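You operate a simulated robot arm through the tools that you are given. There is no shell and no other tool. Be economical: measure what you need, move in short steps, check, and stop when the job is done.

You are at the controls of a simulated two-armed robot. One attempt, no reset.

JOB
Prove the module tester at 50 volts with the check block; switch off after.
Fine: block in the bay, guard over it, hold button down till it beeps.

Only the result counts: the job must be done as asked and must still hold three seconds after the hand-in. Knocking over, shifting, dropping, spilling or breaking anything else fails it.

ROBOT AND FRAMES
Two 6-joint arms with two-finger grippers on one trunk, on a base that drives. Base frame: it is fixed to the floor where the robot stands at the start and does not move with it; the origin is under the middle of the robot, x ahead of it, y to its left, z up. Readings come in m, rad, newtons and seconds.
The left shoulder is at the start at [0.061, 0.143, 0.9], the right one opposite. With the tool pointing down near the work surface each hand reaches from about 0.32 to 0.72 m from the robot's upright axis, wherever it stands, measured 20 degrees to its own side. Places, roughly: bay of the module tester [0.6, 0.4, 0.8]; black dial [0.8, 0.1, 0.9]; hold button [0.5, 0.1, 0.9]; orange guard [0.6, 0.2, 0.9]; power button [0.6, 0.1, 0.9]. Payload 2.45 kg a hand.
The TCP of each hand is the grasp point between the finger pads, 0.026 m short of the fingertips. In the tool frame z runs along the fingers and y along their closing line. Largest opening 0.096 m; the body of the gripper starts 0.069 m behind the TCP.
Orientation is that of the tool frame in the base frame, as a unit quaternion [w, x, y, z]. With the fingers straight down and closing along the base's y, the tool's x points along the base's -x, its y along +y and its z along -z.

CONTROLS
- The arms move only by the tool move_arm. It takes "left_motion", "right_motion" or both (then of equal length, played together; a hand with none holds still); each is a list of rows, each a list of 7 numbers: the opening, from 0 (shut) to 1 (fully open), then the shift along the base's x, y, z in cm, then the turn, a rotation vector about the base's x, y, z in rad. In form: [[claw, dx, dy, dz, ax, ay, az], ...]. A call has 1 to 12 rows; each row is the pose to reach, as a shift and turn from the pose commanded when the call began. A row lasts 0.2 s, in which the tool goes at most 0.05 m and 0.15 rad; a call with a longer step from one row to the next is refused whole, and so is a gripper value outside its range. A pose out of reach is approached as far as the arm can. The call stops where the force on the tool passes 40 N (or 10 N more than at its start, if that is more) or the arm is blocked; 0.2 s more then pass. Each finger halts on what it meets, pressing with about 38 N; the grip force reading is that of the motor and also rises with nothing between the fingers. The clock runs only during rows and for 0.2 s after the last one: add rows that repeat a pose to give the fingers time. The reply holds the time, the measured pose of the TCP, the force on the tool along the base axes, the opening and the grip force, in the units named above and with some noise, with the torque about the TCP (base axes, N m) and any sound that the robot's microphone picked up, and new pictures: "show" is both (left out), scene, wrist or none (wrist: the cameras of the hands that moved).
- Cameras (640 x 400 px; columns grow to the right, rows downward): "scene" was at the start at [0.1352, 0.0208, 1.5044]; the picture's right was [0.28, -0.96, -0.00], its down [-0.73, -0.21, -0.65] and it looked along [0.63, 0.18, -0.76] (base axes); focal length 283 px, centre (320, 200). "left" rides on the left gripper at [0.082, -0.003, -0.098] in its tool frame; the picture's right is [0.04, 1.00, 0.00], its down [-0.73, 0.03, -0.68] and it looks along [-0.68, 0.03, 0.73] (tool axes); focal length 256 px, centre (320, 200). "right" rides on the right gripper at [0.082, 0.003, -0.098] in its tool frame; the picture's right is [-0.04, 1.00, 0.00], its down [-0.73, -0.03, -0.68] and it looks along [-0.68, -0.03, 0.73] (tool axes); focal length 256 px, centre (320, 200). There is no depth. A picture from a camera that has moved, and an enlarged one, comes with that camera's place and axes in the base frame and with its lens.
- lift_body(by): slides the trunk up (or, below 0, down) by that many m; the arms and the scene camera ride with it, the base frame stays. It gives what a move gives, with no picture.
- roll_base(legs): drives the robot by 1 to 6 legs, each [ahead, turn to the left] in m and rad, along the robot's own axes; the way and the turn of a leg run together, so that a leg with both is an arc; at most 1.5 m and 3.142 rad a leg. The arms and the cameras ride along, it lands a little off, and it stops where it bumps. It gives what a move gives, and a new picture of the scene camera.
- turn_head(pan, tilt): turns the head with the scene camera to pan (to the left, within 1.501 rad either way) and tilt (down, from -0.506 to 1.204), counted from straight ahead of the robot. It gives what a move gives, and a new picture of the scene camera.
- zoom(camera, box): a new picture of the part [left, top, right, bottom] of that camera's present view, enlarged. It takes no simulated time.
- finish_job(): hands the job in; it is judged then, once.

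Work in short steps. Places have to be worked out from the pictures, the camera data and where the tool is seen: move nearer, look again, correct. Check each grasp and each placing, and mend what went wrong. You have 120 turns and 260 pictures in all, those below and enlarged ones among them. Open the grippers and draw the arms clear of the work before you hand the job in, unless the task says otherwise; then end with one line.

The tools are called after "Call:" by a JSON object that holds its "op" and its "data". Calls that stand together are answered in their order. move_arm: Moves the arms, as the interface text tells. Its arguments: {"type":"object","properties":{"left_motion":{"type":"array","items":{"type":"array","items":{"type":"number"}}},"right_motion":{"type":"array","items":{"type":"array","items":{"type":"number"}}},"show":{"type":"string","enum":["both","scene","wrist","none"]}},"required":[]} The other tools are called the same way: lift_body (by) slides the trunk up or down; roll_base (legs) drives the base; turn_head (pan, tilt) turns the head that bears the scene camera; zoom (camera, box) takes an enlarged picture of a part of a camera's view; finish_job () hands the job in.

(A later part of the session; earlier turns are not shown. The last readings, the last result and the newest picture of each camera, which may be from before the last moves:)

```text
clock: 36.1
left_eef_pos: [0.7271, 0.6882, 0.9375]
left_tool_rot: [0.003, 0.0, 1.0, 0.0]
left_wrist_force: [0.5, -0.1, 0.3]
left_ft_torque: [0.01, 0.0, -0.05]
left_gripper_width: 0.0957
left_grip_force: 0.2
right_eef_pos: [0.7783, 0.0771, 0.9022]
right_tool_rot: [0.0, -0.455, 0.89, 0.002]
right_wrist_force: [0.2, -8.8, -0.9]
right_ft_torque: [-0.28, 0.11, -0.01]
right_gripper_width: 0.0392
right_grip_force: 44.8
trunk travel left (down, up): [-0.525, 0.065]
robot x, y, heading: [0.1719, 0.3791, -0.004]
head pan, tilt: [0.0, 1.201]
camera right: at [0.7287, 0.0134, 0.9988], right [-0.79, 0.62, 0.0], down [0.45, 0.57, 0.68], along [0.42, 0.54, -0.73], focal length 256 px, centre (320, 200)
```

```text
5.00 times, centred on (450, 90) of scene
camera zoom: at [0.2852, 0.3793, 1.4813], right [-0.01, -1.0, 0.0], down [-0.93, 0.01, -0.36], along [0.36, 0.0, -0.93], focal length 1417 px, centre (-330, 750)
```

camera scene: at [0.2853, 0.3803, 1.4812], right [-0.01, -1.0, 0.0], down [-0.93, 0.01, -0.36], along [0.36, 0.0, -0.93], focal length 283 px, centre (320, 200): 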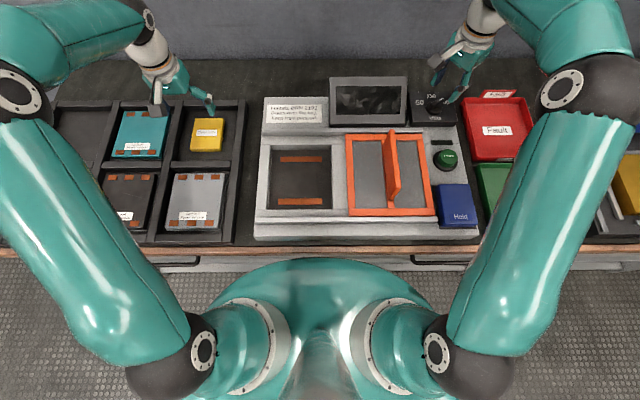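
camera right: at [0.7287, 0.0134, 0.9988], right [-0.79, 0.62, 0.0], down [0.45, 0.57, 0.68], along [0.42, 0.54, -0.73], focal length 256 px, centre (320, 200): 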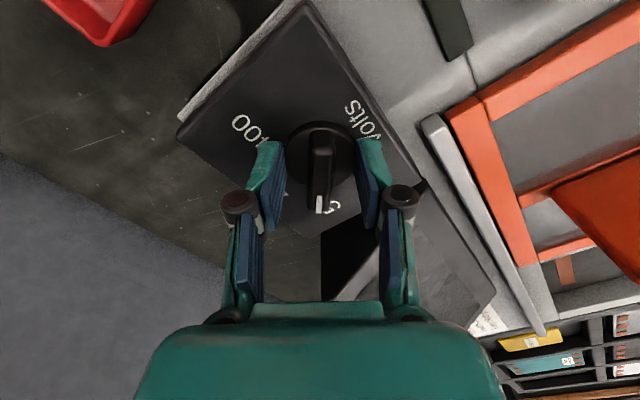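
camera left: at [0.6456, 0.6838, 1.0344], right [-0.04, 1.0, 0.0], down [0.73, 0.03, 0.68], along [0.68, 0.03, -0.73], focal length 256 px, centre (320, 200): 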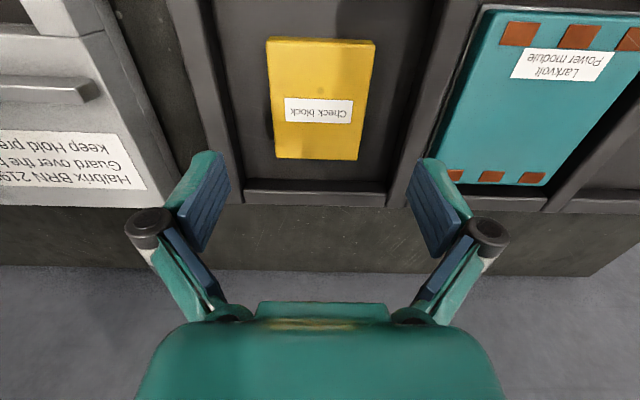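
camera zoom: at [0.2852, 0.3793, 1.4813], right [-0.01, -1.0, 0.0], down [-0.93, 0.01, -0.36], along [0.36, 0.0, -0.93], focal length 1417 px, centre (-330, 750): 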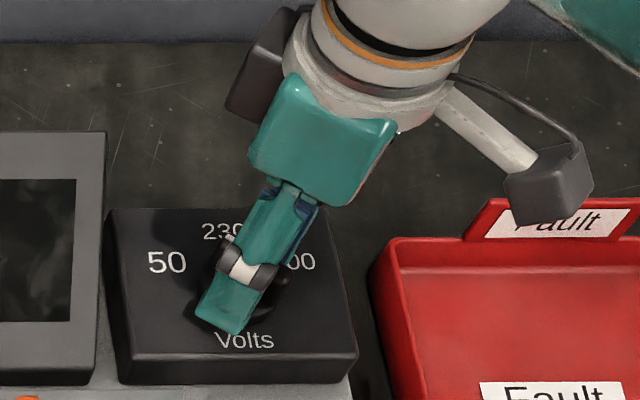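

The pointer is close to 50. I open and rise to look at it.

Call:
{"op": "move_arm", "data": {"right_motion": [[0.5, 0, 0, 0, 0, 0, 0], [0.5, 0, 0, 0, 0, 0, 0], [0.5, 0, 0, 3, 0, 0, 0], [0.5, 0, 0, 7, 0, 0, 0], [0.5, -3, 0, 11, 0, 0, 0]], "show": "wrist"}}

Call:
{"op": "zoom", "data": {"camera": "right", "box": [240, 60, 400, 160]}}

Call:
{"op": "zoom", "data": {"camera": "scene", "box": [400, 50, 500, 130]}}

```text
clock: 37.3
left_eef_pos: [0.7278, 0.6879, 0.9377]
left_tool_rot: [0.003, 0.0, 1.0, 0.001]
left_wrist_force: [-0.1, -0.3, 1.3]
left_ft_torque: [-0.01, 0.01, 0.01]
left_gripper_width: 0.0958
left_grip_force: 0.0
right_eef_pos: [0.7507, 0.0793, 1.0149]
right_tool_rot: [0.001, -0.455, 0.891, 0.002]
right_wrist_force: [-0.7, 0.0, -0.1]
right_ft_torque: [-0.01, -0.03, 0.0]
right_gripper_width: 0.0478
right_grip_force: 0.1
trunk travel left (down, up): [-0.525, 0.065]
robot x, y, heading: [0.1693, 0.381, -0.005]
head pan, tilt: [0.0, 1.201]
camera right: at [0.6999, 0.0153, 1.1124], right [-0.79, 0.62, 0.0], down [0.45, 0.57, 0.68], along [0.42, 0.54, -0.73], focal length 256 px, centre (320, 200)
```

right: 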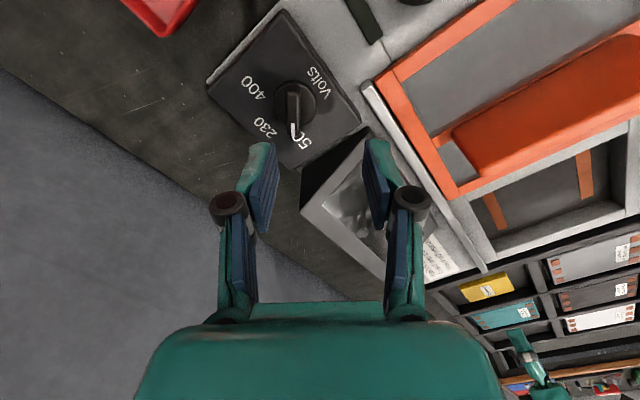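

```text
4.00 times, centred on (320, 110) of right
camera zoom: at [0.6999, 0.0153, 1.1124], right [-0.79, 0.62, 0.0], down [0.45, 0.57, 0.68], along [0.42, 0.54, -0.73], focal length 1024 px, centre (320, 560)
```

zoom: 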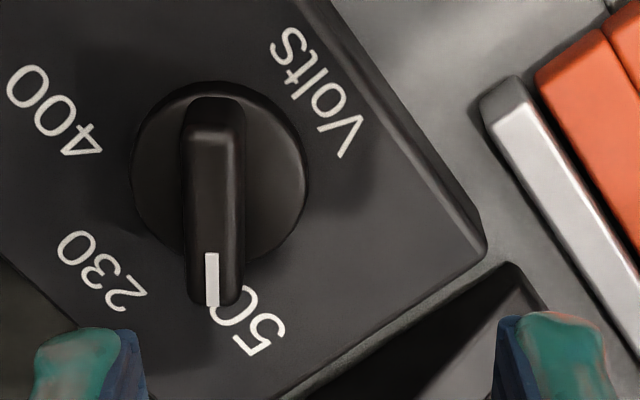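

```text
5.00 times, centred on (450, 90) of scene
camera zoom: at [0.2833, 0.3804, 1.4814], right [-0.01, -1.0, 0.0], down [-0.93, 0.01, -0.36], along [0.36, 0.0, -0.93], focal length 1417 px, centre (-330, 750)
```

zoom: 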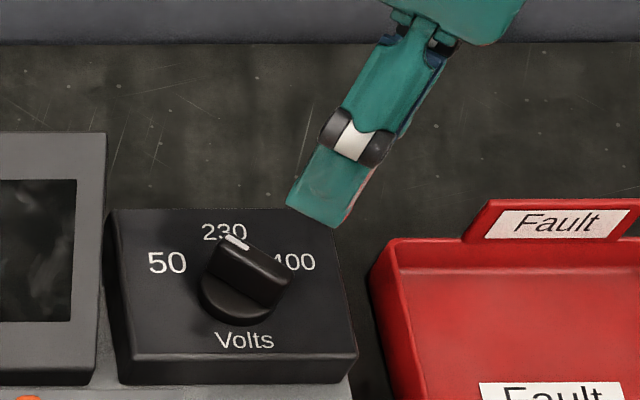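

The pointer is about 10° short of 50 (50 at ~60°, pointer ~50°). I regrip and turn about 0.18 rad more.

Call:
{"op": "move_arm", "data": {"right_motion": [[0.5, 3, 0, -4, 0, 0, 0], [0.5, 3, 0, -8, 0, 0, 0], [0.5, 3, 0, -11, 0, 0, 0], [0.5, 3, 0, -11, 0, 0, 0], [0.1, 3, 0, -11, 0, 0, 0], [0.05, 3, 0, -11, 0, 0, 0], [0.05, 3, 0, -11, 0, 0, 0.06], [0.05, 3, 0, -11, 0, 0, 0.12], [0.05, 3, 0, -11, 0, 0, 0.18], [0.05, 3, 0, -11, 0, 0, 0.18]], "show": "wrist"}}

Call:
{"op": "move_arm", "data": {"right_motion": [[0.5, 0, 0, 0, 0, 0, 0], [0.5, 0, 0, 0, 0, 0, 0], [0.5, 0, 0, 4, 0, 0, 0], [0.5, 0, 0, 8, 0, 0, 0], [0.5, 0, 0, 11, 0, 0, -0.14], [0.5, -4, 0, 13, 0, 0, -0.28], [0.5, -8, 0, 15, 0, 0, -0.42], [0.5, -10, 0, 17, 0, 0, -0.56], [0.5, -10, 0, 18, 0, 0, -0.7], [0.5, -10, 0, 18, 0, 0, -0.84], [0.5, -10, 0, 18, 0, 0, -0.98], [0.5, -10, 0, 18, 0, 0, -1.1]], "show": "wrist"}}

Call:
{"op": "zoom", "data": {"camera": "right", "box": [240, 80, 400, 180]}}

Call:
{"op": "zoom", "data": {"camera": "scene", "box": [400, 80, 470, 130]}}

```text
clock: 39.5
left_eef_pos: [0.7277, 0.688, 0.9377]
left_tool_rot: [0.003, 0.0, 1.0, 0.002]
left_wrist_force: [0.1, -0.3, -0.2]
left_ft_torque: [-0.02, 0.01, 0.01]
left_gripper_width: 0.0958
left_grip_force: 0.0
right_eef_pos: [0.7789, 0.079, 0.9043]
right_tool_rot: [0.003, -0.532, 0.847, 0.001]
right_wrist_force: [8.3, -6.3, 22.4]
right_ft_torque: [0.31, -0.44, -1.27]
right_gripper_width: 0.014
right_grip_force: 40.3
trunk travel left (down, up): [-0.525, 0.065]
robot x, y, heading: [0.1697, 0.3803, -0.008]
head pan, tilt: [0.0, 1.201]
camera right: at [0.7402, 0.006, 1.0024], right [-0.88, 0.47, 0.0], down [0.34, 0.65, 0.68], along [0.32, 0.6, -0.73], focal length 256 px, centre (320, 200)
```

right: 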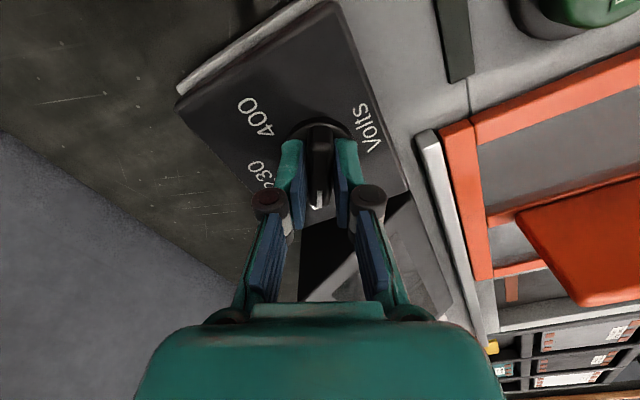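

```text
clock: 42.1
left_eef_pos: [0.7296, 0.6888, 0.9375]
left_tool_rot: [0.003, -0.001, 1.0, 0.001]
left_wrist_force: [0.0, -0.2, 0.1]
left_ft_torque: [0.01, -0.02, 0.0]
left_gripper_width: 0.0959
left_grip_force: 0.0
right_eef_pos: [0.6782, 0.0777, 1.0819]
right_tool_rot: [0.002, -0.01, 1.0, 0.001]
right_wrist_force: [-0.4, 0.7, 0.1]
right_ft_torque: [0.02, -0.03, 0.02]
right_gripper_width: 0.048
right_grip_force: 0.2
trunk travel left (down, up): [-0.525, 0.065]
robot x, y, heading: [0.1704, 0.3835, 0.001]
head pan, tilt: [0.0, 1.201]
camera right: at [0.5957, 0.0785, 1.1797], right [0.02, 1.0, 0.0], down [0.73, -0.02, 0.68], along [0.68, -0.01, -0.73], focal length 256 px, centre (320, 200)
```

right: 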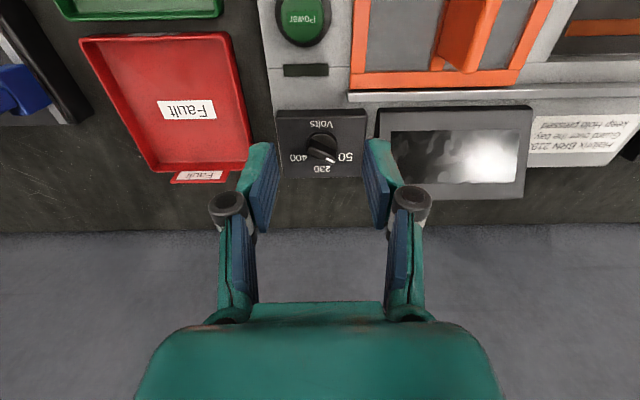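

```text
4.00 times, centred on (320, 130) of right
camera zoom: at [0.5957, 0.0785, 1.1797], right [0.02, 1.0, 0.0], down [0.73, -0.02, 0.68], along [0.68, -0.01, -0.73], focal length 1024 px, centre (320, 480)
```

zoom: 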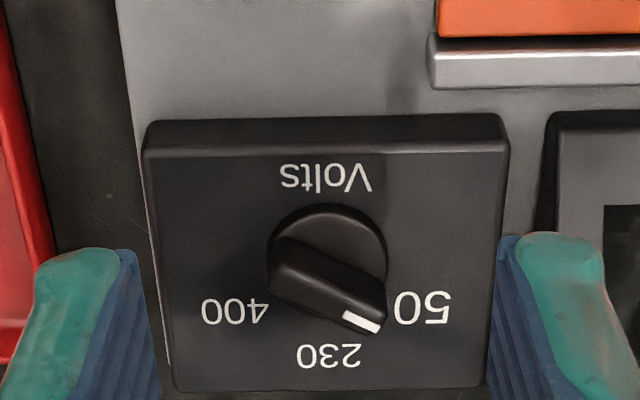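

```text
8.00 times, centred on (435, 105) of scene
camera zoom: at [0.2851, 0.3803, 1.4813], right [-0.01, -1.0, 0.0], down [-0.93, 0.01, -0.36], along [0.36, 0.0, -0.93], focal length 2267 px, centre (-600, 960)
```

zoom: 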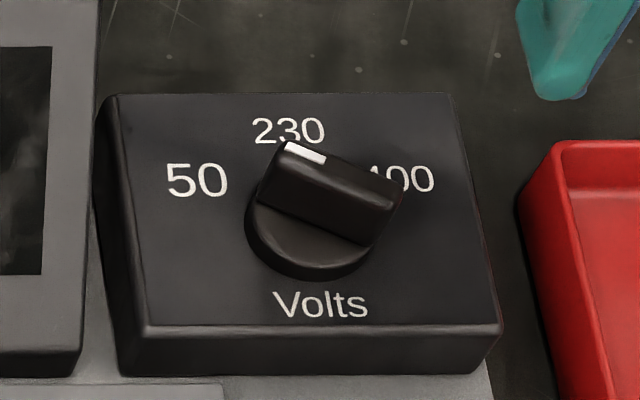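

The dial now points at 50 (stop torque felt, pointer aligned). Next, the block: lower the left hand to TCP z≈0.85 and look.

Call:
{"op": "move_arm", "data": {"left_motion": [[1, 0, 0, -3, 0, 0, 0], [1, 0, 0, -6, 0, 0, 0], [1, 0, 0, -8, 0, 0, 0], [1, 0, 0, -8, 0, 0, 0]], "show": "wrist"}}

Call:
{"op": "zoom", "data": {"camera": "scene", "box": [130, 60, 270, 170]}}

```text
clock: 43.1
left_eef_pos: [0.7296, 0.6877, 0.8564]
left_tool_rot: [0.002, 0.0, 1.0, 0.001]
left_wrist_force: [-0.4, -1.0, 0.1]
left_ft_torque: [0.02, -0.01, 0.01]
left_gripper_width: 0.096
left_grip_force: 0.0
right_eef_pos: [0.6779, 0.0773, 1.0817]
right_tool_rot: [0.001, -0.012, 1.0, 0.002]
right_wrist_force: [0.4, -0.7, 0.0]
right_ft_torque: [0.03, -0.05, -0.01]
right_gripper_width: 0.048
right_grip_force: 0.1
trunk travel left (down, up): [-0.525, 0.065]
robot x, y, heading: [0.1712, 0.3788, -0.009]
head pan, tilt: [0.0, 1.201]
camera left: at [0.6462, 0.684, 0.954], right [-0.04, 1.0, 0.0], down [0.73, 0.03, 0.68], along [0.68, 0.03, -0.73], focal length 256 px, centre (320, 200)
```

left: 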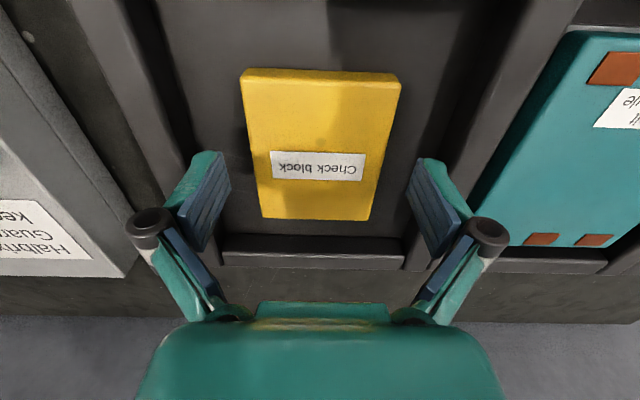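

```text
3.64 times, centred on (200, 115) of scene
camera zoom: at [0.285, 0.3802, 1.4813], right [-0.01, -1.0, 0.0], down [-0.93, 0.01, -0.36], along [0.36, 0.0, -0.93], focal length 1030 px, centre (756, 509)
```

zoom: 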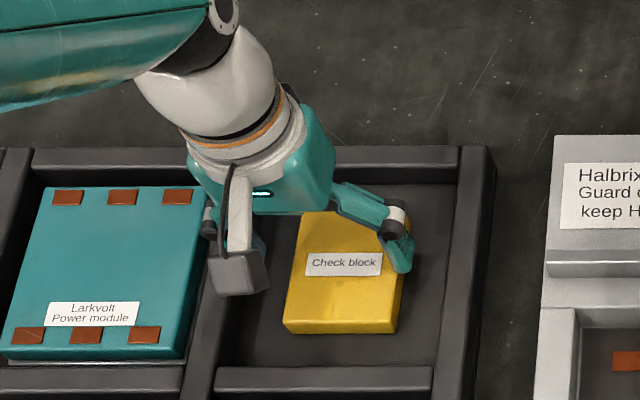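

The block sits centred between the fingers, with its top near 0.82. I shift 0.5 cm ahead and lower 2.8 cm, then close.

Call:
{"op": "move_arm", "data": {"left_motion": [[1, 0.5, 0, -1.0, 0, 0, 0], [1, 0.5, 0, -2.0, 0, 0, 0], [1, 0.5, 0, -2.8, 0, 0, 0], [1, 0.5, 0, -2.8, 0, 0, 0]], "show": "wrist"}}

```text
clock: 44.1
left_eef_pos: [0.733, 0.6878, 0.8289]
left_tool_rot: [0.002, -0.001, 1.0, 0.001]
left_wrist_force: [-0.2, 0.1, 0.5]
left_ft_torque: [-0.01, -0.02, 0.0]
left_gripper_width: 0.0961
left_grip_force: 0.1
right_eef_pos: [0.677, 0.0767, 1.0825]
right_tool_rot: [0.0, -0.012, 1.0, 0.002]
right_wrist_force: [0.7, 1.4, -0.8]
right_ft_torque: [-0.04, 0.02, 0.02]
right_gripper_width: 0.0479
right_grip_force: 0.0
trunk travel left (down, up): [-0.525, 0.065]
robot x, y, heading: [0.1699, 0.3816, -0.005]
head pan, tilt: [0.0, 1.201]
camera left: at [0.6506, 0.6834, 0.9261], right [-0.04, 1.0, 0.0], down [0.73, 0.03, 0.68], along [0.68, 0.03, -0.73], focal length 256 px, centre (320, 200)
```

left: 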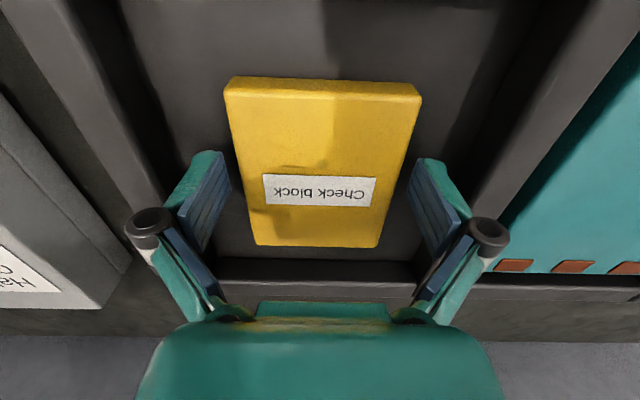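

Block top looks near 0.812, tips now at 0.803. I lower up to 1.2 cm more, with the force guard watching for the floor.

Call:
{"op": "move_arm", "data": {"left_motion": [[1, 0, 0, -0.4, 0, 0, 0], [1, 0, 0, -0.8, 0, 0, 0], [1, 0, 0, -1.2, 0, 0, 0]], "show": "wrist"}}

```text
clock: 44.9
left_eef_pos: [0.7337, 0.6862, 0.8182]
left_tool_rot: [0.004, 0.001, 1.0, 0.0]
left_wrist_force: [-4.4, -0.2, 15.0]
left_ft_torque: [-0.28, 0.22, -0.19]
left_gripper_width: 0.0963
left_grip_force: 0.1
right_eef_pos: [0.6772, 0.0774, 1.0824]
right_tool_rot: [0.002, -0.011, 1.0, 0.002]
right_wrist_force: [0.7, -0.1, -0.8]
right_ft_torque: [0.0, 0.0, -0.01]
right_gripper_width: 0.0479
right_grip_force: 0.1
trunk travel left (down, up): [-0.525, 0.065]
robot x, y, heading: [0.168, 0.3833, -0.003]
head pan, tilt: [0.0, 1.201]
camera left: at [0.6501, 0.6825, 0.9157], right [-0.04, 1.0, 0.0], down [0.73, 0.03, 0.68], along [0.68, 0.03, -0.73], focal length 256 px, centre (320, 200)
```

left: 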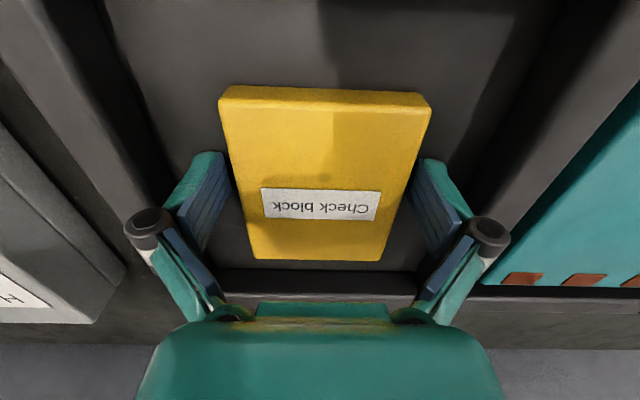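

Tips touched the tray floor (≈0.792). I raise 3 mm and close on the block.

Call:
{"op": "move_arm", "data": {"left_motion": [[1, 0, 0, 0.3, 0, 0, 0], [0.7, 0, 0, 0.3, 0, 0, 0], [0.7, 0, 0, 0.3, 0, 0, 0], [0.7, 0, 0, 0.3, 0, 0, 0]], "show": "wrist"}}

```text
clock: 45.9
left_eef_pos: [0.7356, 0.6837, 0.8258]
left_tool_rot: [0.007, -0.001, 1.0, 0.001]
left_wrist_force: [-3.4, -6.0, 23.1]
left_ft_torque: [-0.4, 0.54, -0.24]
left_gripper_width: 0.0793
left_grip_force: 44.9
right_eef_pos: [0.6758, 0.0758, 1.0829]
right_tool_rot: [0.002, -0.013, 1.0, 0.002]
right_wrist_force: [-0.5, 0.1, 0.1]
right_ft_torque: [-0.02, 0.0, -0.04]
right_gripper_width: 0.048
right_grip_force: 0.0
trunk travel left (down, up): [-0.525, 0.065]
robot x, y, heading: [0.1763, 0.3813, -0.006]
head pan, tilt: [0.0, 1.201]
stopped in row 4 (left hand): the force on the tool passed its limit at 43 N (the readings are from after the stop); the commanded pose is now the measured one
camera left: at [0.6513, 0.6811, 0.9223], right [-0.04, 1.0, 0.0], down [0.72, 0.03, 0.69], along [0.69, 0.03, -0.72], focal length 256 px, centre (320, 200)
```

left: 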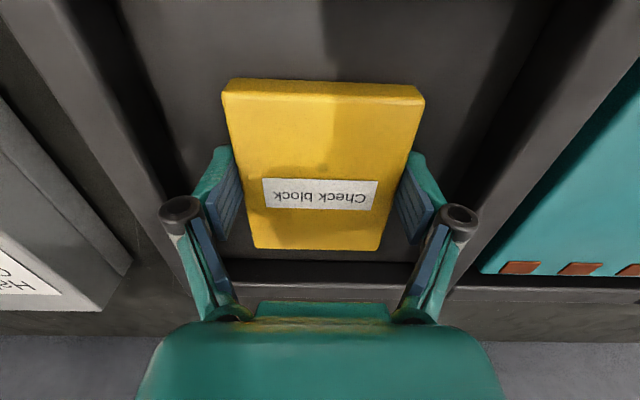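

Width 79 mm with 45 N: it has gripped the block. I lift gently and check.

Call:
{"op": "move_arm", "data": {"left_motion": [[0.7, 0, 0, 1, 0, 0, 0], [0.7, 0, 0, 2, 0, 0, 0], [0.7, 0, 0, 4, 0, 0, 0], [0.7, 0, 0, 6, 0, 0, 0]]}}

```text
clock: 46.9
left_eef_pos: [0.7329, 0.6879, 0.8816]
left_tool_rot: [0.006, 0.0, 1.0, 0.0]
left_wrist_force: [-0.2, -0.3, -3.2]
left_ft_torque: [0.02, 0.01, 0.01]
left_gripper_width: 0.0795
left_grip_force: 37.7
right_eef_pos: [0.6785, 0.0766, 1.0822]
right_tool_rot: [0.001, -0.011, 1.0, 0.002]
right_wrist_force: [-1.0, -0.3, -0.4]
right_ft_torque: [0.0, -0.02, 0.0]
right_gripper_width: 0.0478
right_grip_force: 0.1
trunk travel left (down, up): [-0.525, 0.065]
robot x, y, heading: [0.1701, 0.3801, -0.004]
head pan, tilt: [0.0, 1.201]
camera scene: at [0.2856, 0.3804, 1.4812], right [-0.01, -1.0, 0.0], down [-0.93, 0.01, -0.36], along [0.36, 0.0, -0.93], focal length 283 px, centre (320, 200)
camera left: at [0.6506, 0.6838, 0.9797], right [-0.04, 1.0, 0.0], down [0.73, 0.03, 0.69], along [0.69, 0.03, -0.73], focal length 256 px, centre (320, 200)
```

scene: 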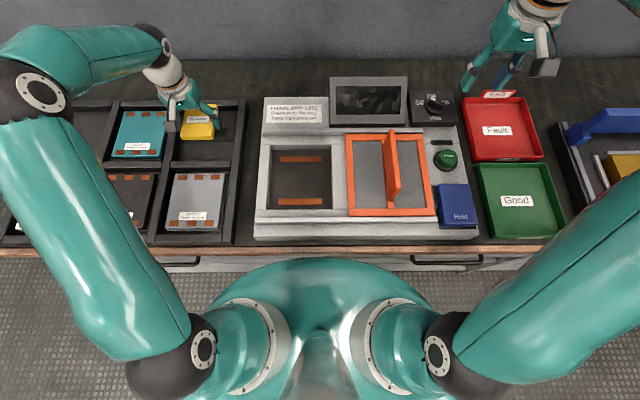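
left: 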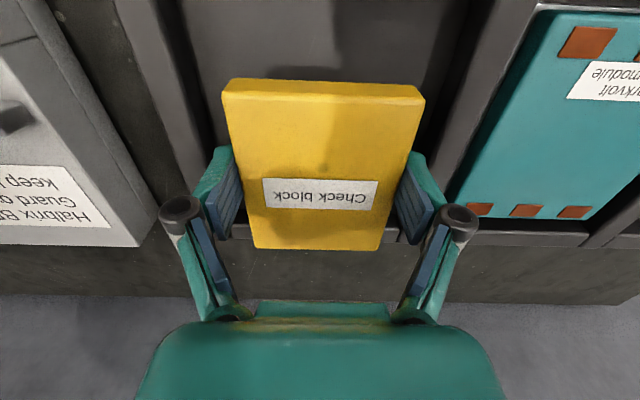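

Block is held (≈3 N weight), its centre ~8 mm ahead of the TCP. Bay centre ≈ (0.607, 0.430); I raise and carry it above the bay.

Call:
{"op": "move_arm", "data": {"left_motion": [[0.7, 0, 0, 4, 0, 0, 0], [0.7, 0, 0, 7.5, 0, 0, 0], [0.7, -1.5, -3, 7.5, 0, 0, 0], [0.7, -3.5, -7, 7.5, 0, 0, 0], [0.7, -5.5, -11, 7.5, 0, 0, 0], [0.7, -7.5, -15, 7.5, 0, 0, 0], [0.7, -9.5, -19, 7.5, 0, 0, 0], [0.7, -11.5, -23, 7.5, 0, 0, 0], [0.7, -13.3, -25.8, 7.5, 0, 0, 0], [0.7, -13.3, -25.8, 7.5, 0, 0, 0]]}}

Call:
{"op": "zoom", "data": {"camera": "scene", "box": [250, 60, 490, 240]}}

Call:
{"op": "zoom", "data": {"camera": "right", "box": [320, 0, 640, 200]}}

```text
clock: 49.1
left_eef_pos: [0.6047, 0.4293, 0.9611]
left_tool_rot: [0.005, -0.001, 1.0, 0.0]
left_wrist_force: [0.1, -0.3, -3.6]
left_ft_torque: [-0.02, 0.0, -0.02]
left_gripper_width: 0.0796
left_grip_force: 37.8
right_eef_pos: [0.6788, 0.0785, 1.0826]
right_tool_rot: [0.001, -0.012, 1.0, 0.002]
right_wrist_force: [-0.8, -0.1, -1.1]
right_ft_torque: [0.0, 0.02, 0.04]
right_gripper_width: 0.0481
right_grip_force: 0.1
trunk travel left (down, up): [-0.525, 0.065]
robot x, y, heading: [0.1697, 0.3857, -0.009]
head pan, tilt: [0.0, 1.201]
camera scene: at [0.2859, 0.3805, 1.4812], right [-0.01, -1.0, 0.0], down [-0.93, 0.01, -0.36], along [0.36, 0.0, -0.93], focal length 283 px, centre (320, 200)
camera left: at [0.5222, 0.4249, 1.0579], right [-0.04, 1.0, 0.0], down [0.73, 0.03, 0.69], along [0.69, 0.03, -0.73], focal length 256 px, centre (320, 200)
```

scene: 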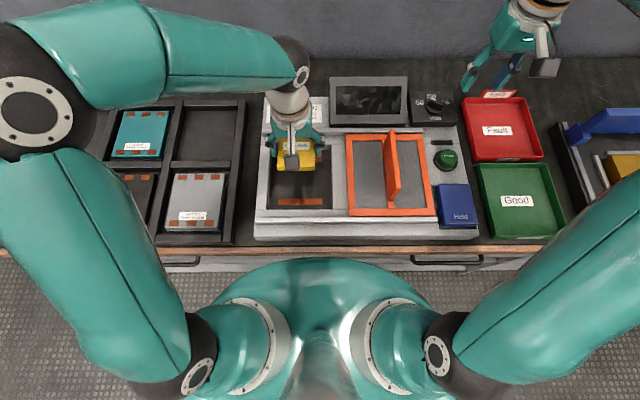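
left: 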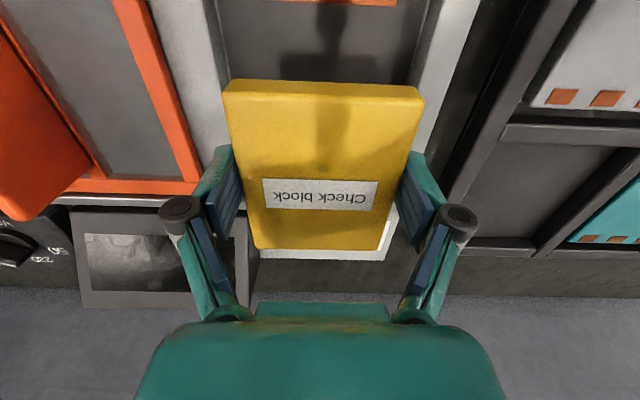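

```text
2.22 times, centred on (370, 150) of scene
camera zoom: at [0.2859, 0.3805, 1.4812], right [-0.01, -1.0, 0.0], down [-0.93, 0.01, -0.36], along [0.36, 0.0, -0.93], focal length 630 px, centre (209, 311)
```

zoom: 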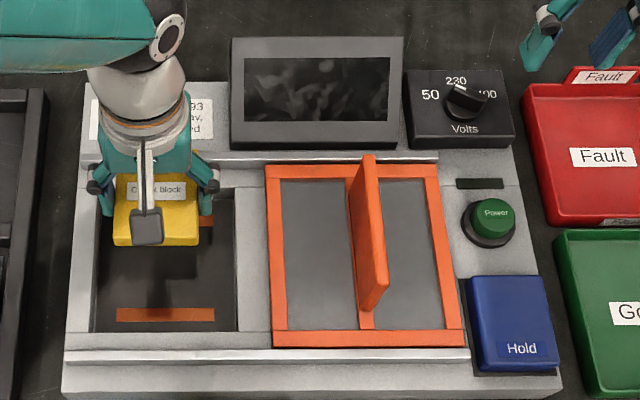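

```text
2.00 times, centred on (480, 100) of right
camera zoom: at [0.5964, 0.0786, 1.1799], right [0.02, 1.0, 0.0], down [0.73, -0.01, 0.68], along [0.68, -0.01, -0.73], focal length 512 px, centre (0, 400)
```

zoom: 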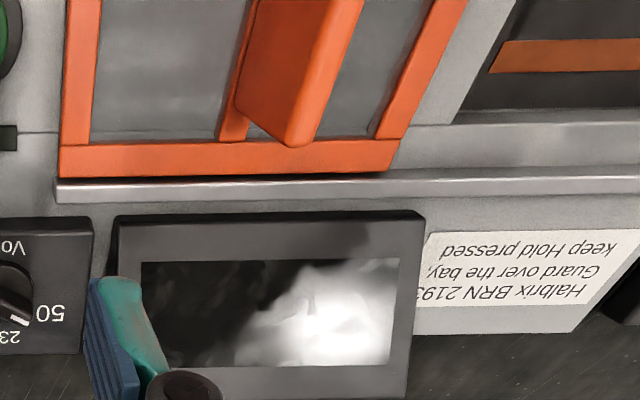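

The block is aligned in y (bay centre ≈0.429); I shift 0.9 cm back and lower toward the floor, then look.

Call:
{"op": "move_arm", "data": {"left_motion": [[0.7, -0.9, 0, -3, 0, 0, 0], [0.7, -0.9, 0, -6, 0, 0, 0], [0.7, -0.9, 0, -9, 0, 0, 0], [0.7, -0.9, 0, -10.5, 0, 0, 0], [0.7, -0.9, 0, -10.5, 0, 0, 0]], "show": "wrist"}}

Call:
{"op": "zoom", "data": {"camera": "scene", "box": [250, 100, 370, 240]}}

```text
clock: 50.3
left_eef_pos: [0.5917, 0.4299, 0.8529]
left_tool_rot: [0.005, -0.001, 1.0, 0.0]
left_wrist_force: [0.5, -1.3, -2.7]
left_ft_torque: [0.0, 0.02, -0.01]
left_gripper_width: 0.0792
left_grip_force: 38.5
right_eef_pos: [0.6777, 0.077, 1.083]
right_tool_rot: [0.0, -0.013, 1.0, 0.002]
right_wrist_force: [-0.2, 0.7, 0.0]
right_ft_torque: [-0.02, -0.01, 0.0]
right_gripper_width: 0.0482
right_grip_force: 0.0
trunk travel left (down, up): [-0.525, 0.065]
robot x, y, heading: [0.1706, 0.3811, -0.008]
head pan, tilt: [0.0, 1.201]
camera left: at [0.5091, 0.4253, 0.9494], right [-0.04, 1.0, 0.0], down [0.73, 0.03, 0.69], along [0.69, 0.03, -0.73], focal length 256 px, centre (320, 200)
```

left: 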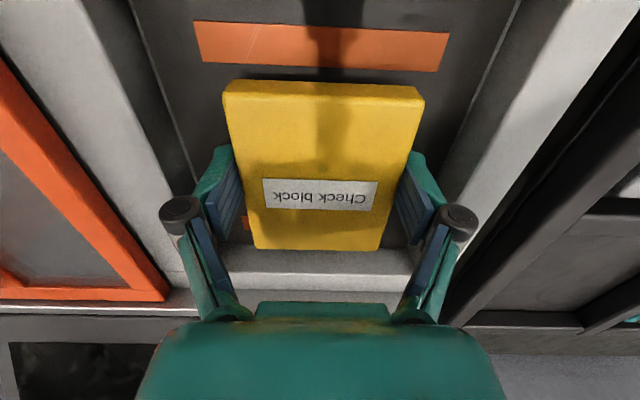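

```text
2.86 times, centred on (310, 170) of scene
camera zoom: at [0.2855, 0.3803, 1.4812], right [-0.01, -1.0, 0.0], down [-0.93, 0.01, -0.36], along [0.36, 0.0, -0.93], focal length 810 px, centre (349, 286)
```

zoom: 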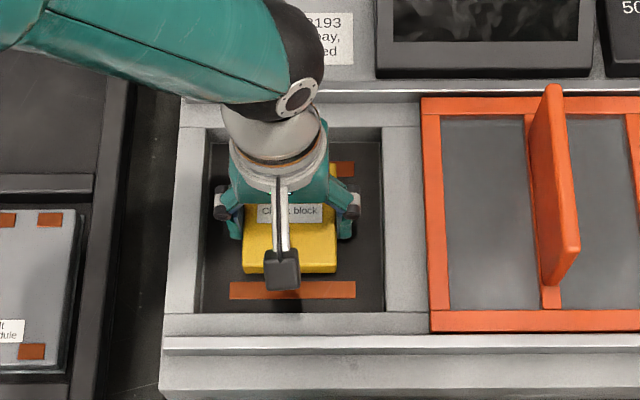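

Block is centred in y; contacts lie at x≈0.541 and ≈0.679, centre ≈0.61, so I shift 0.7 cm ahead and lower gently.

Call:
{"op": "move_arm", "data": {"left_motion": [[0.7, 0.7, 0, -0.5, 0, 0, 0], [0.7, 0.7, 0, -1.0, 0, 0, 0], [0.7, 0.7, 0, -1.5, 0, 0, 0], [0.7, 0.7, 0, -1.8, 0, 0, 0]], "show": "wrist"}}

```text
clock: 51.3
left_eef_pos: [0.5992, 0.4291, 0.8344]
left_tool_rot: [0.008, -0.001, 1.0, 0.001]
left_wrist_force: [-1.5, 2.1, 18.4]
left_ft_torque: [0.59, -0.04, 0.17]
left_gripper_width: 0.0796
left_grip_force: 38.0
right_eef_pos: [0.6765, 0.0766, 1.0833]
right_tool_rot: [0.002, -0.012, 1.0, 0.002]
right_wrist_force: [0.1, -0.1, 0.3]
right_ft_torque: [0.03, 0.02, -0.02]
right_gripper_width: 0.0479
right_grip_force: 0.1
trunk travel left (down, up): [-0.525, 0.065]
robot x, y, heading: [0.1695, 0.3859, -0.007]
head pan, tilt: [0.0, 1.201]
camera left: at [0.5159, 0.4247, 0.9323], right [-0.04, 1.0, 0.0], down [0.72, 0.03, 0.69], along [0.69, 0.03, -0.72], focal length 256 px, centre (320, 200)
```

left: 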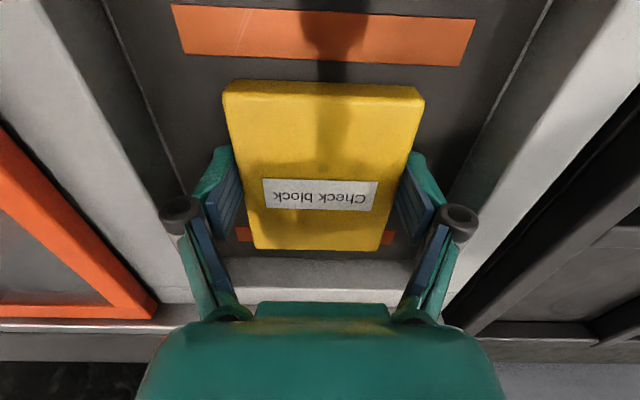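

Contact with the floor felt (18 N); block is centred. I release and rise.

Call:
{"op": "move_arm", "data": {"left_motion": [[0.7, 0, 0, 0.2, 0, 0, 0], [1, 0, 0, 0.2, 0, 0, 0], [1, 0, 0, 0.2, 0, 0, 0], [1, 0, 0, 3, 0, 0, 0], [1, 0, 0, 7, 0, 0, 0], [1, 0, 0, 11, 0, 0, 0], [1, 0, 3, 15, 0, 0, 0], [1, 0, 7, 18, 0, 0, 0], [1, 0, 11, 20, 0, 0, 0], [1, 0, 15, 20, 0, 0, 0]]}}

Call:
{"op": "zoom", "data": {"camera": "scene", "box": [250, 60, 490, 240]}}

```text
clock: 53.5
left_eef_pos: [0.6027, 0.5799, 1.0309]
left_tool_rot: [0.004, -0.001, 1.0, 0.0]
left_wrist_force: [0.7, 0.0, 0.9]
left_ft_torque: [0.02, -0.01, 0.03]
left_gripper_width: 0.096
left_grip_force: 0.0
right_eef_pos: [0.6786, 0.0771, 1.0833]
right_tool_rot: [0.001, -0.013, 1.0, 0.002]
right_wrist_force: [0.0, 0.7, 0.4]
right_ft_torque: [0.0, 0.01, -0.03]
right_gripper_width: 0.0481
right_grip_force: 0.1
trunk travel left (down, up): [-0.525, 0.065]
robot x, y, heading: [0.1705, 0.3812, -0.004]
head pan, tilt: [0.0, 1.201]
camera scene: at [0.2852, 0.3811, 1.4812], right [-0.01, -1.0, 0.0], down [-0.93, 0.01, -0.36], along [0.36, 0.0, -0.93], focal length 283 px, centre (320, 200)
camera left: at [0.5198, 0.5742, 1.1285], right [-0.04, 1.0, 0.0], down [0.73, 0.03, 0.69], along [0.69, 0.03, -0.73], focal length 256 px, centre (320, 200)
```

scene: 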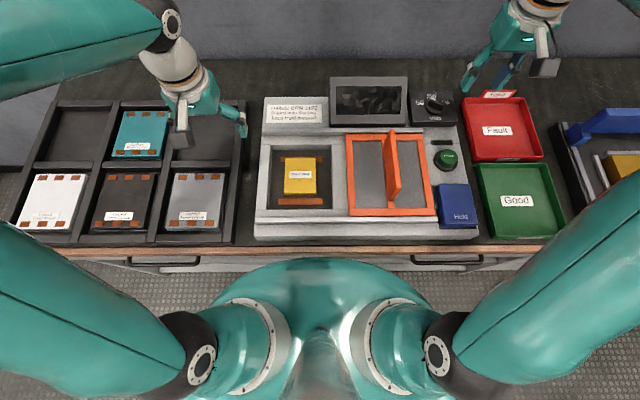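
left: 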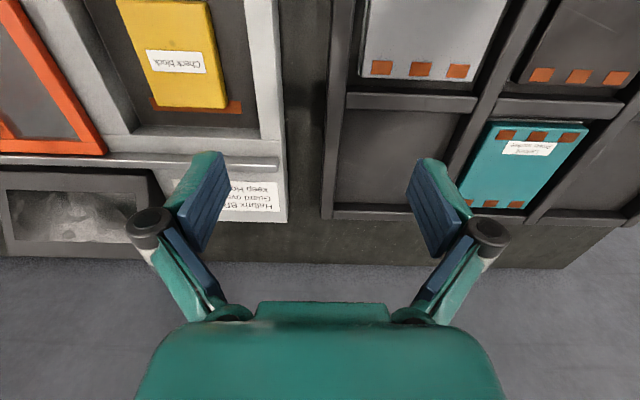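

```text
2.22 times, centred on (370, 150) of scene
camera zoom: at [0.2852, 0.3811, 1.4812], right [-0.01, -1.0, 0.0], down [-0.93, 0.01, -0.36], along [0.36, 0.0, -0.93], focal length 630 px, centre (209, 311)
```

zoom: 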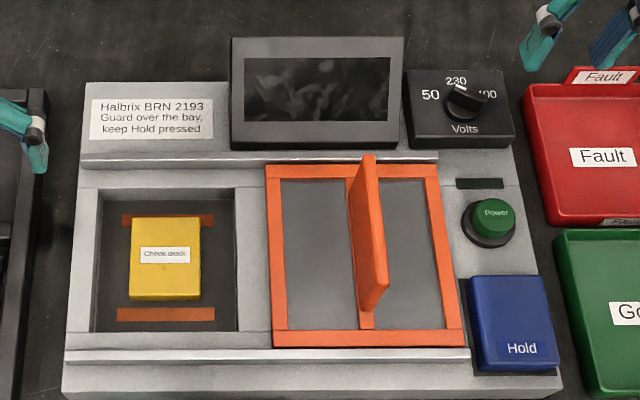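

The block sits well in the bay. Next, the guard: its fin is at about y=0.212, x 0.53–0.68, top z≈0.915. I move the right hand above the fin and the left hand further away.

Call:
{"op": "move_arm", "data": {"right_motion": [[0.5, -2, 3, 0, 0, 0, 0], [0.5, -4, 6, 0, 0, 0, 0], [0.5, -6, 9, -2, 0, 0, 0], [0.5, -7.8, 12, -4, 0, 0, 0], [0.5, -7.8, 13.5, -7, 0, 0, 0], [0.5, -7.8, 13.5, -9, 0, 0, 0], [0.5, -7.8, 13.5, -9, 0, 0, 0]], "left_motion": [[1, 0, 2, 1, 0, 0, 0], [1, 0, 4, 2, 0, 0, 0], [1, 0, 6, 3, 0, 0, 0], [1, 0, 8, 4, 0, 0, 0], [1, 0, 10, 5, 0, 0, 0], [1, 0, 12, 6, 0, 0, 0], [1, 0, 12, 6, 0, 0, 0]]}}

Call:
{"op": "zoom", "data": {"camera": "scene", "box": [330, 90, 480, 240]}}

```text
clock: 55.1
left_eef_pos: [0.6006, 0.6999, 1.0933]
left_tool_rot: [0.005, 0.0, 1.0, 0.0]
left_wrist_force: [-0.2, -0.2, 0.2]
left_ft_torque: [-0.01, 0.0, 0.0]
left_gripper_width: 0.0957
left_grip_force: 0.0
right_eef_pos: [0.5991, 0.2142, 0.9939]
right_tool_rot: [0.002, -0.011, 1.0, 0.002]
right_wrist_force: [-0.3, 0.4, -0.5]
right_ft_torque: [-0.02, -0.03, -0.01]
right_gripper_width: 0.0481
right_grip_force: 0.0
trunk travel left (down, up): [-0.525, 0.065]
robot x, y, heading: [0.1697, 0.3801, -0.01]
head pan, tilt: [0.0, 1.201]
camera scene: at [0.2852, 0.3802, 1.4812], right [-0.01, -1.0, 0.0], down [-0.93, 0.01, -0.36], along [0.36, 0.0, -0.93], focal length 283 px, centre (320, 200)
camera right: at [0.5172, 0.2151, 1.0913], right [0.02, 1.0, 0.0], down [0.73, -0.01, 0.68], along [0.68, -0.01, -0.73], focal length 256 px, centre (320, 200)
camera left: at [0.5172, 0.6953, 1.1905], right [-0.04, 1.0, 0.0], down [0.73, 0.03, 0.69], along [0.69, 0.03, -0.73], focal length 256 px, centre (320, 200)
```

scene: 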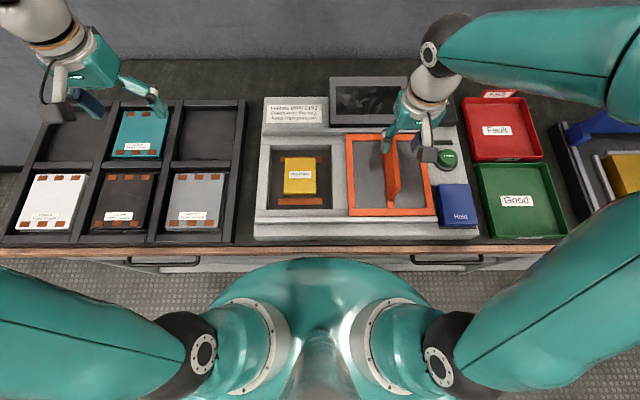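
right: 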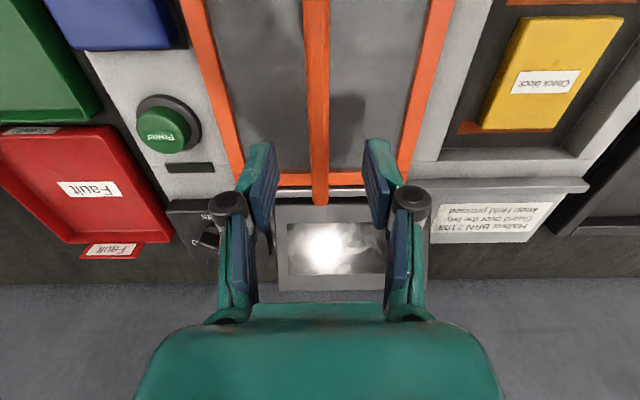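
left: 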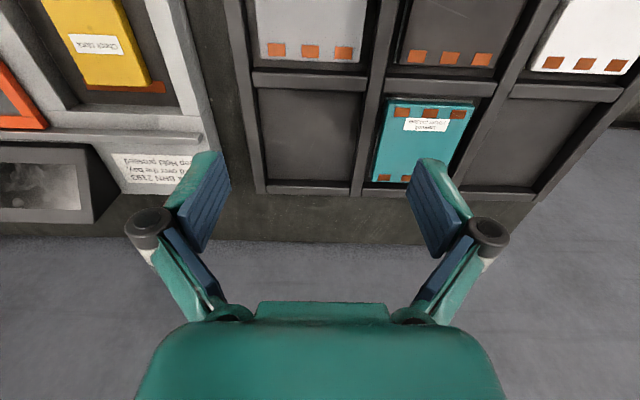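

```text
2.67 times, centred on (405, 165) of scene
camera zoom: at [0.2852, 0.3802, 1.4812], right [-0.01, -1.0, 0.0], down [-0.93, 0.01, -0.36], along [0.36, 0.0, -0.93], focal length 756 px, centre (93, 293)
```

zoom: 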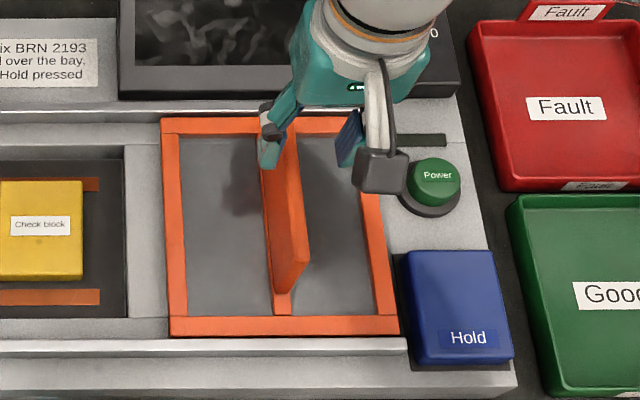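

The fin is centred between the fingers. I lower 9.3 cm and close on it.

Call:
{"op": "move_arm", "data": {"right_motion": [[0.5, 0, 0, -3, 0, 0, 0], [0.5, 0, 0, -6, 0, 0, 0], [0.5, 0, 0, -8, 0, 0, 0], [0.5, 0, 0, -9.3, 0, 0, 0], [0.5, 0, 0, -9.3, 0, 0, 0], [0.1, 0, 0, -9.3, 0, 0, 0], [0.05, 0, 0, -9.3, 0, 0, 0]], "show": "wrist"}}

```text
clock: 56.7
left_eef_pos: [0.6003, 0.7004, 1.0936]
left_tool_rot: [0.006, -0.001, 1.0, 0.0]
left_wrist_force: [0.7, 0.1, 1.0]
left_ft_torque: [0.0, -0.01, -0.03]
left_gripper_width: 0.0964
left_grip_force: 0.0
right_eef_pos: [0.5993, 0.2136, 0.8997]
right_tool_rot: [0.0, -0.011, 1.0, 0.003]
right_wrist_force: [-0.3, 4.7, -3.8]
right_ft_torque: [0.08, -0.4, -0.76]
right_gripper_width: 0.0142
right_grip_force: 40.4
trunk travel left (down, up): [-0.525, 0.065]
robot x, y, heading: [0.1677, 0.3822, -0.007]
head pan, tilt: [0.0, 1.201]
camera right: at [0.5177, 0.2145, 0.9979], right [0.02, 1.0, 0.0], down [0.73, -0.02, 0.68], along [0.68, -0.01, -0.73], focal length 256 px, centre (320, 200)
```

right: 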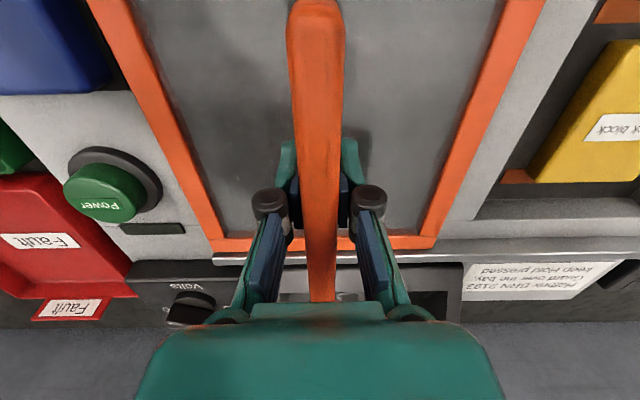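

The fin is gripped (14 mm). I slide the guard toward the bay, 10 cm first.

Call:
{"op": "move_arm", "data": {"right_motion": [[0.05, 0, 1.5, 0, 0, 0, 0], [0.05, 0, 3.5, 0, 0, 0, 0], [0.05, 0, 5.5, 0, 0, 0, 0], [0.05, 0, 7.5, 0, 0, 0, 0], [0.05, 0, 10, 0, 0, 0, 0]], "show": "scene"}}

```text
clock: 57.9
left_eef_pos: [0.601, 0.6997, 1.0932]
left_tool_rot: [0.004, -0.002, 1.0, 0.0]
left_wrist_force: [0.3, -0.3, -0.9]
left_ft_torque: [-0.03, 0.02, 0.0]
left_gripper_width: 0.096
left_grip_force: 0.1
right_eef_pos: [0.5988, 0.314, 0.8991]
right_tool_rot: [0.002, -0.012, 1.0, 0.002]
right_wrist_force: [6.2, 1.6, 2.4]
right_ft_torque: [-0.15, -1.05, -0.91]
right_gripper_width: 0.014
right_grip_force: 40.6
trunk travel left (down, up): [-0.525, 0.065]
robot x, y, heading: [0.1707, 0.3788, -0.004]
head pan, tilt: [0.0, 1.201]
camera scene: at [0.2856, 0.3812, 1.4811], right [-0.01, -1.0, 0.0], down [-0.93, 0.01, -0.36], along [0.36, 0.0, -0.93], focal length 283 px, centre (320, 200)
```

scene: 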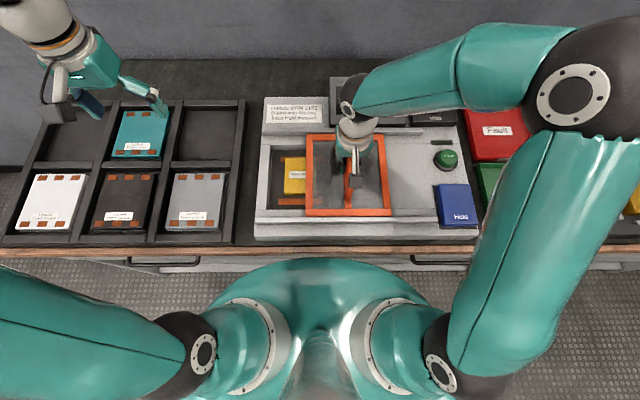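

Slides smoothly. I continue about 11.7 cm to centre it over the bay (y≈0.43), stopping if it meets its end stop.

Call:
{"op": "move_arm", "data": {"right_motion": [[0.05, 0, 2, 0, 0, 0, 0], [0.05, 0, 4, 0, 0, 0, 0], [0.05, 0, 6, 0, 0, 0, 0], [0.05, 0, 8, 0, 0, 0, 0], [0.05, 0, 9.5, 0, 0, 0, 0], [0.05, 0, 11, 0, 0, 0, 0], [0.05, 0, 11.7, 0, 0, 0, 0]], "show": "scene"}}

Call:
{"op": "zoom", "data": {"camera": "scene", "box": [230, 90, 410, 250]}}

```text
clock: 59.5
left_eef_pos: [0.6008, 0.699, 1.0935]
left_tool_rot: [0.005, -0.001, 1.0, -0.001]
left_wrist_force: [0.9, -1.2, -0.1]
left_ft_torque: [0.01, -0.04, -0.01]
left_gripper_width: 0.0958
left_grip_force: 0.0
right_eef_pos: [0.5988, 0.4281, 0.8997]
right_tool_rot: [0.003, -0.012, 1.0, 0.003]
right_wrist_force: [9.7, -3.1, 7.9]
right_ft_torque: [-0.21, -1.35, -0.94]
right_gripper_width: 0.0144
right_grip_force: 40.5
trunk travel left (down, up): [-0.525, 0.065]
robot x, y, heading: [0.1702, 0.3781, -0.006]
head pan, tilt: [0.0, 1.201]
camera scene: at [0.2855, 0.3798, 1.4811], right [-0.01, -1.0, 0.0], down [-0.93, 0.01, -0.36], along [0.36, 0.0, -0.93], focal length 283 px, centre (320, 200)
```

scene: 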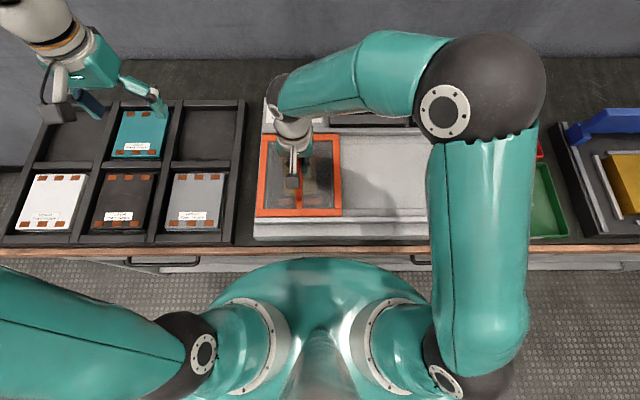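

```text
2.50 times, centred on (320, 170) of scene
camera zoom: at [0.2855, 0.3798, 1.4811], right [-0.01, -1.0, 0.0], down [-0.93, 0.01, -0.36], along [0.36, 0.0, -0.93], focal length 708 px, centre (320, 275)
```

zoom: 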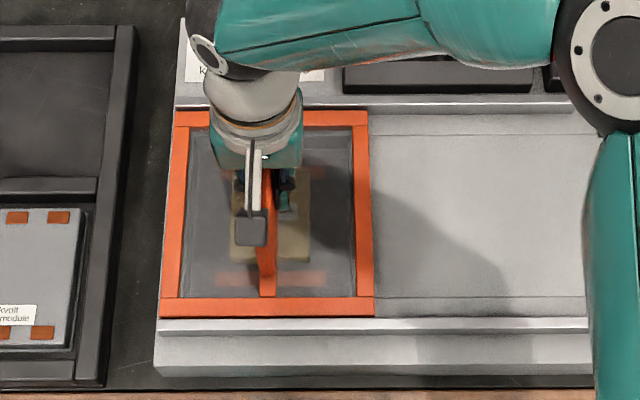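

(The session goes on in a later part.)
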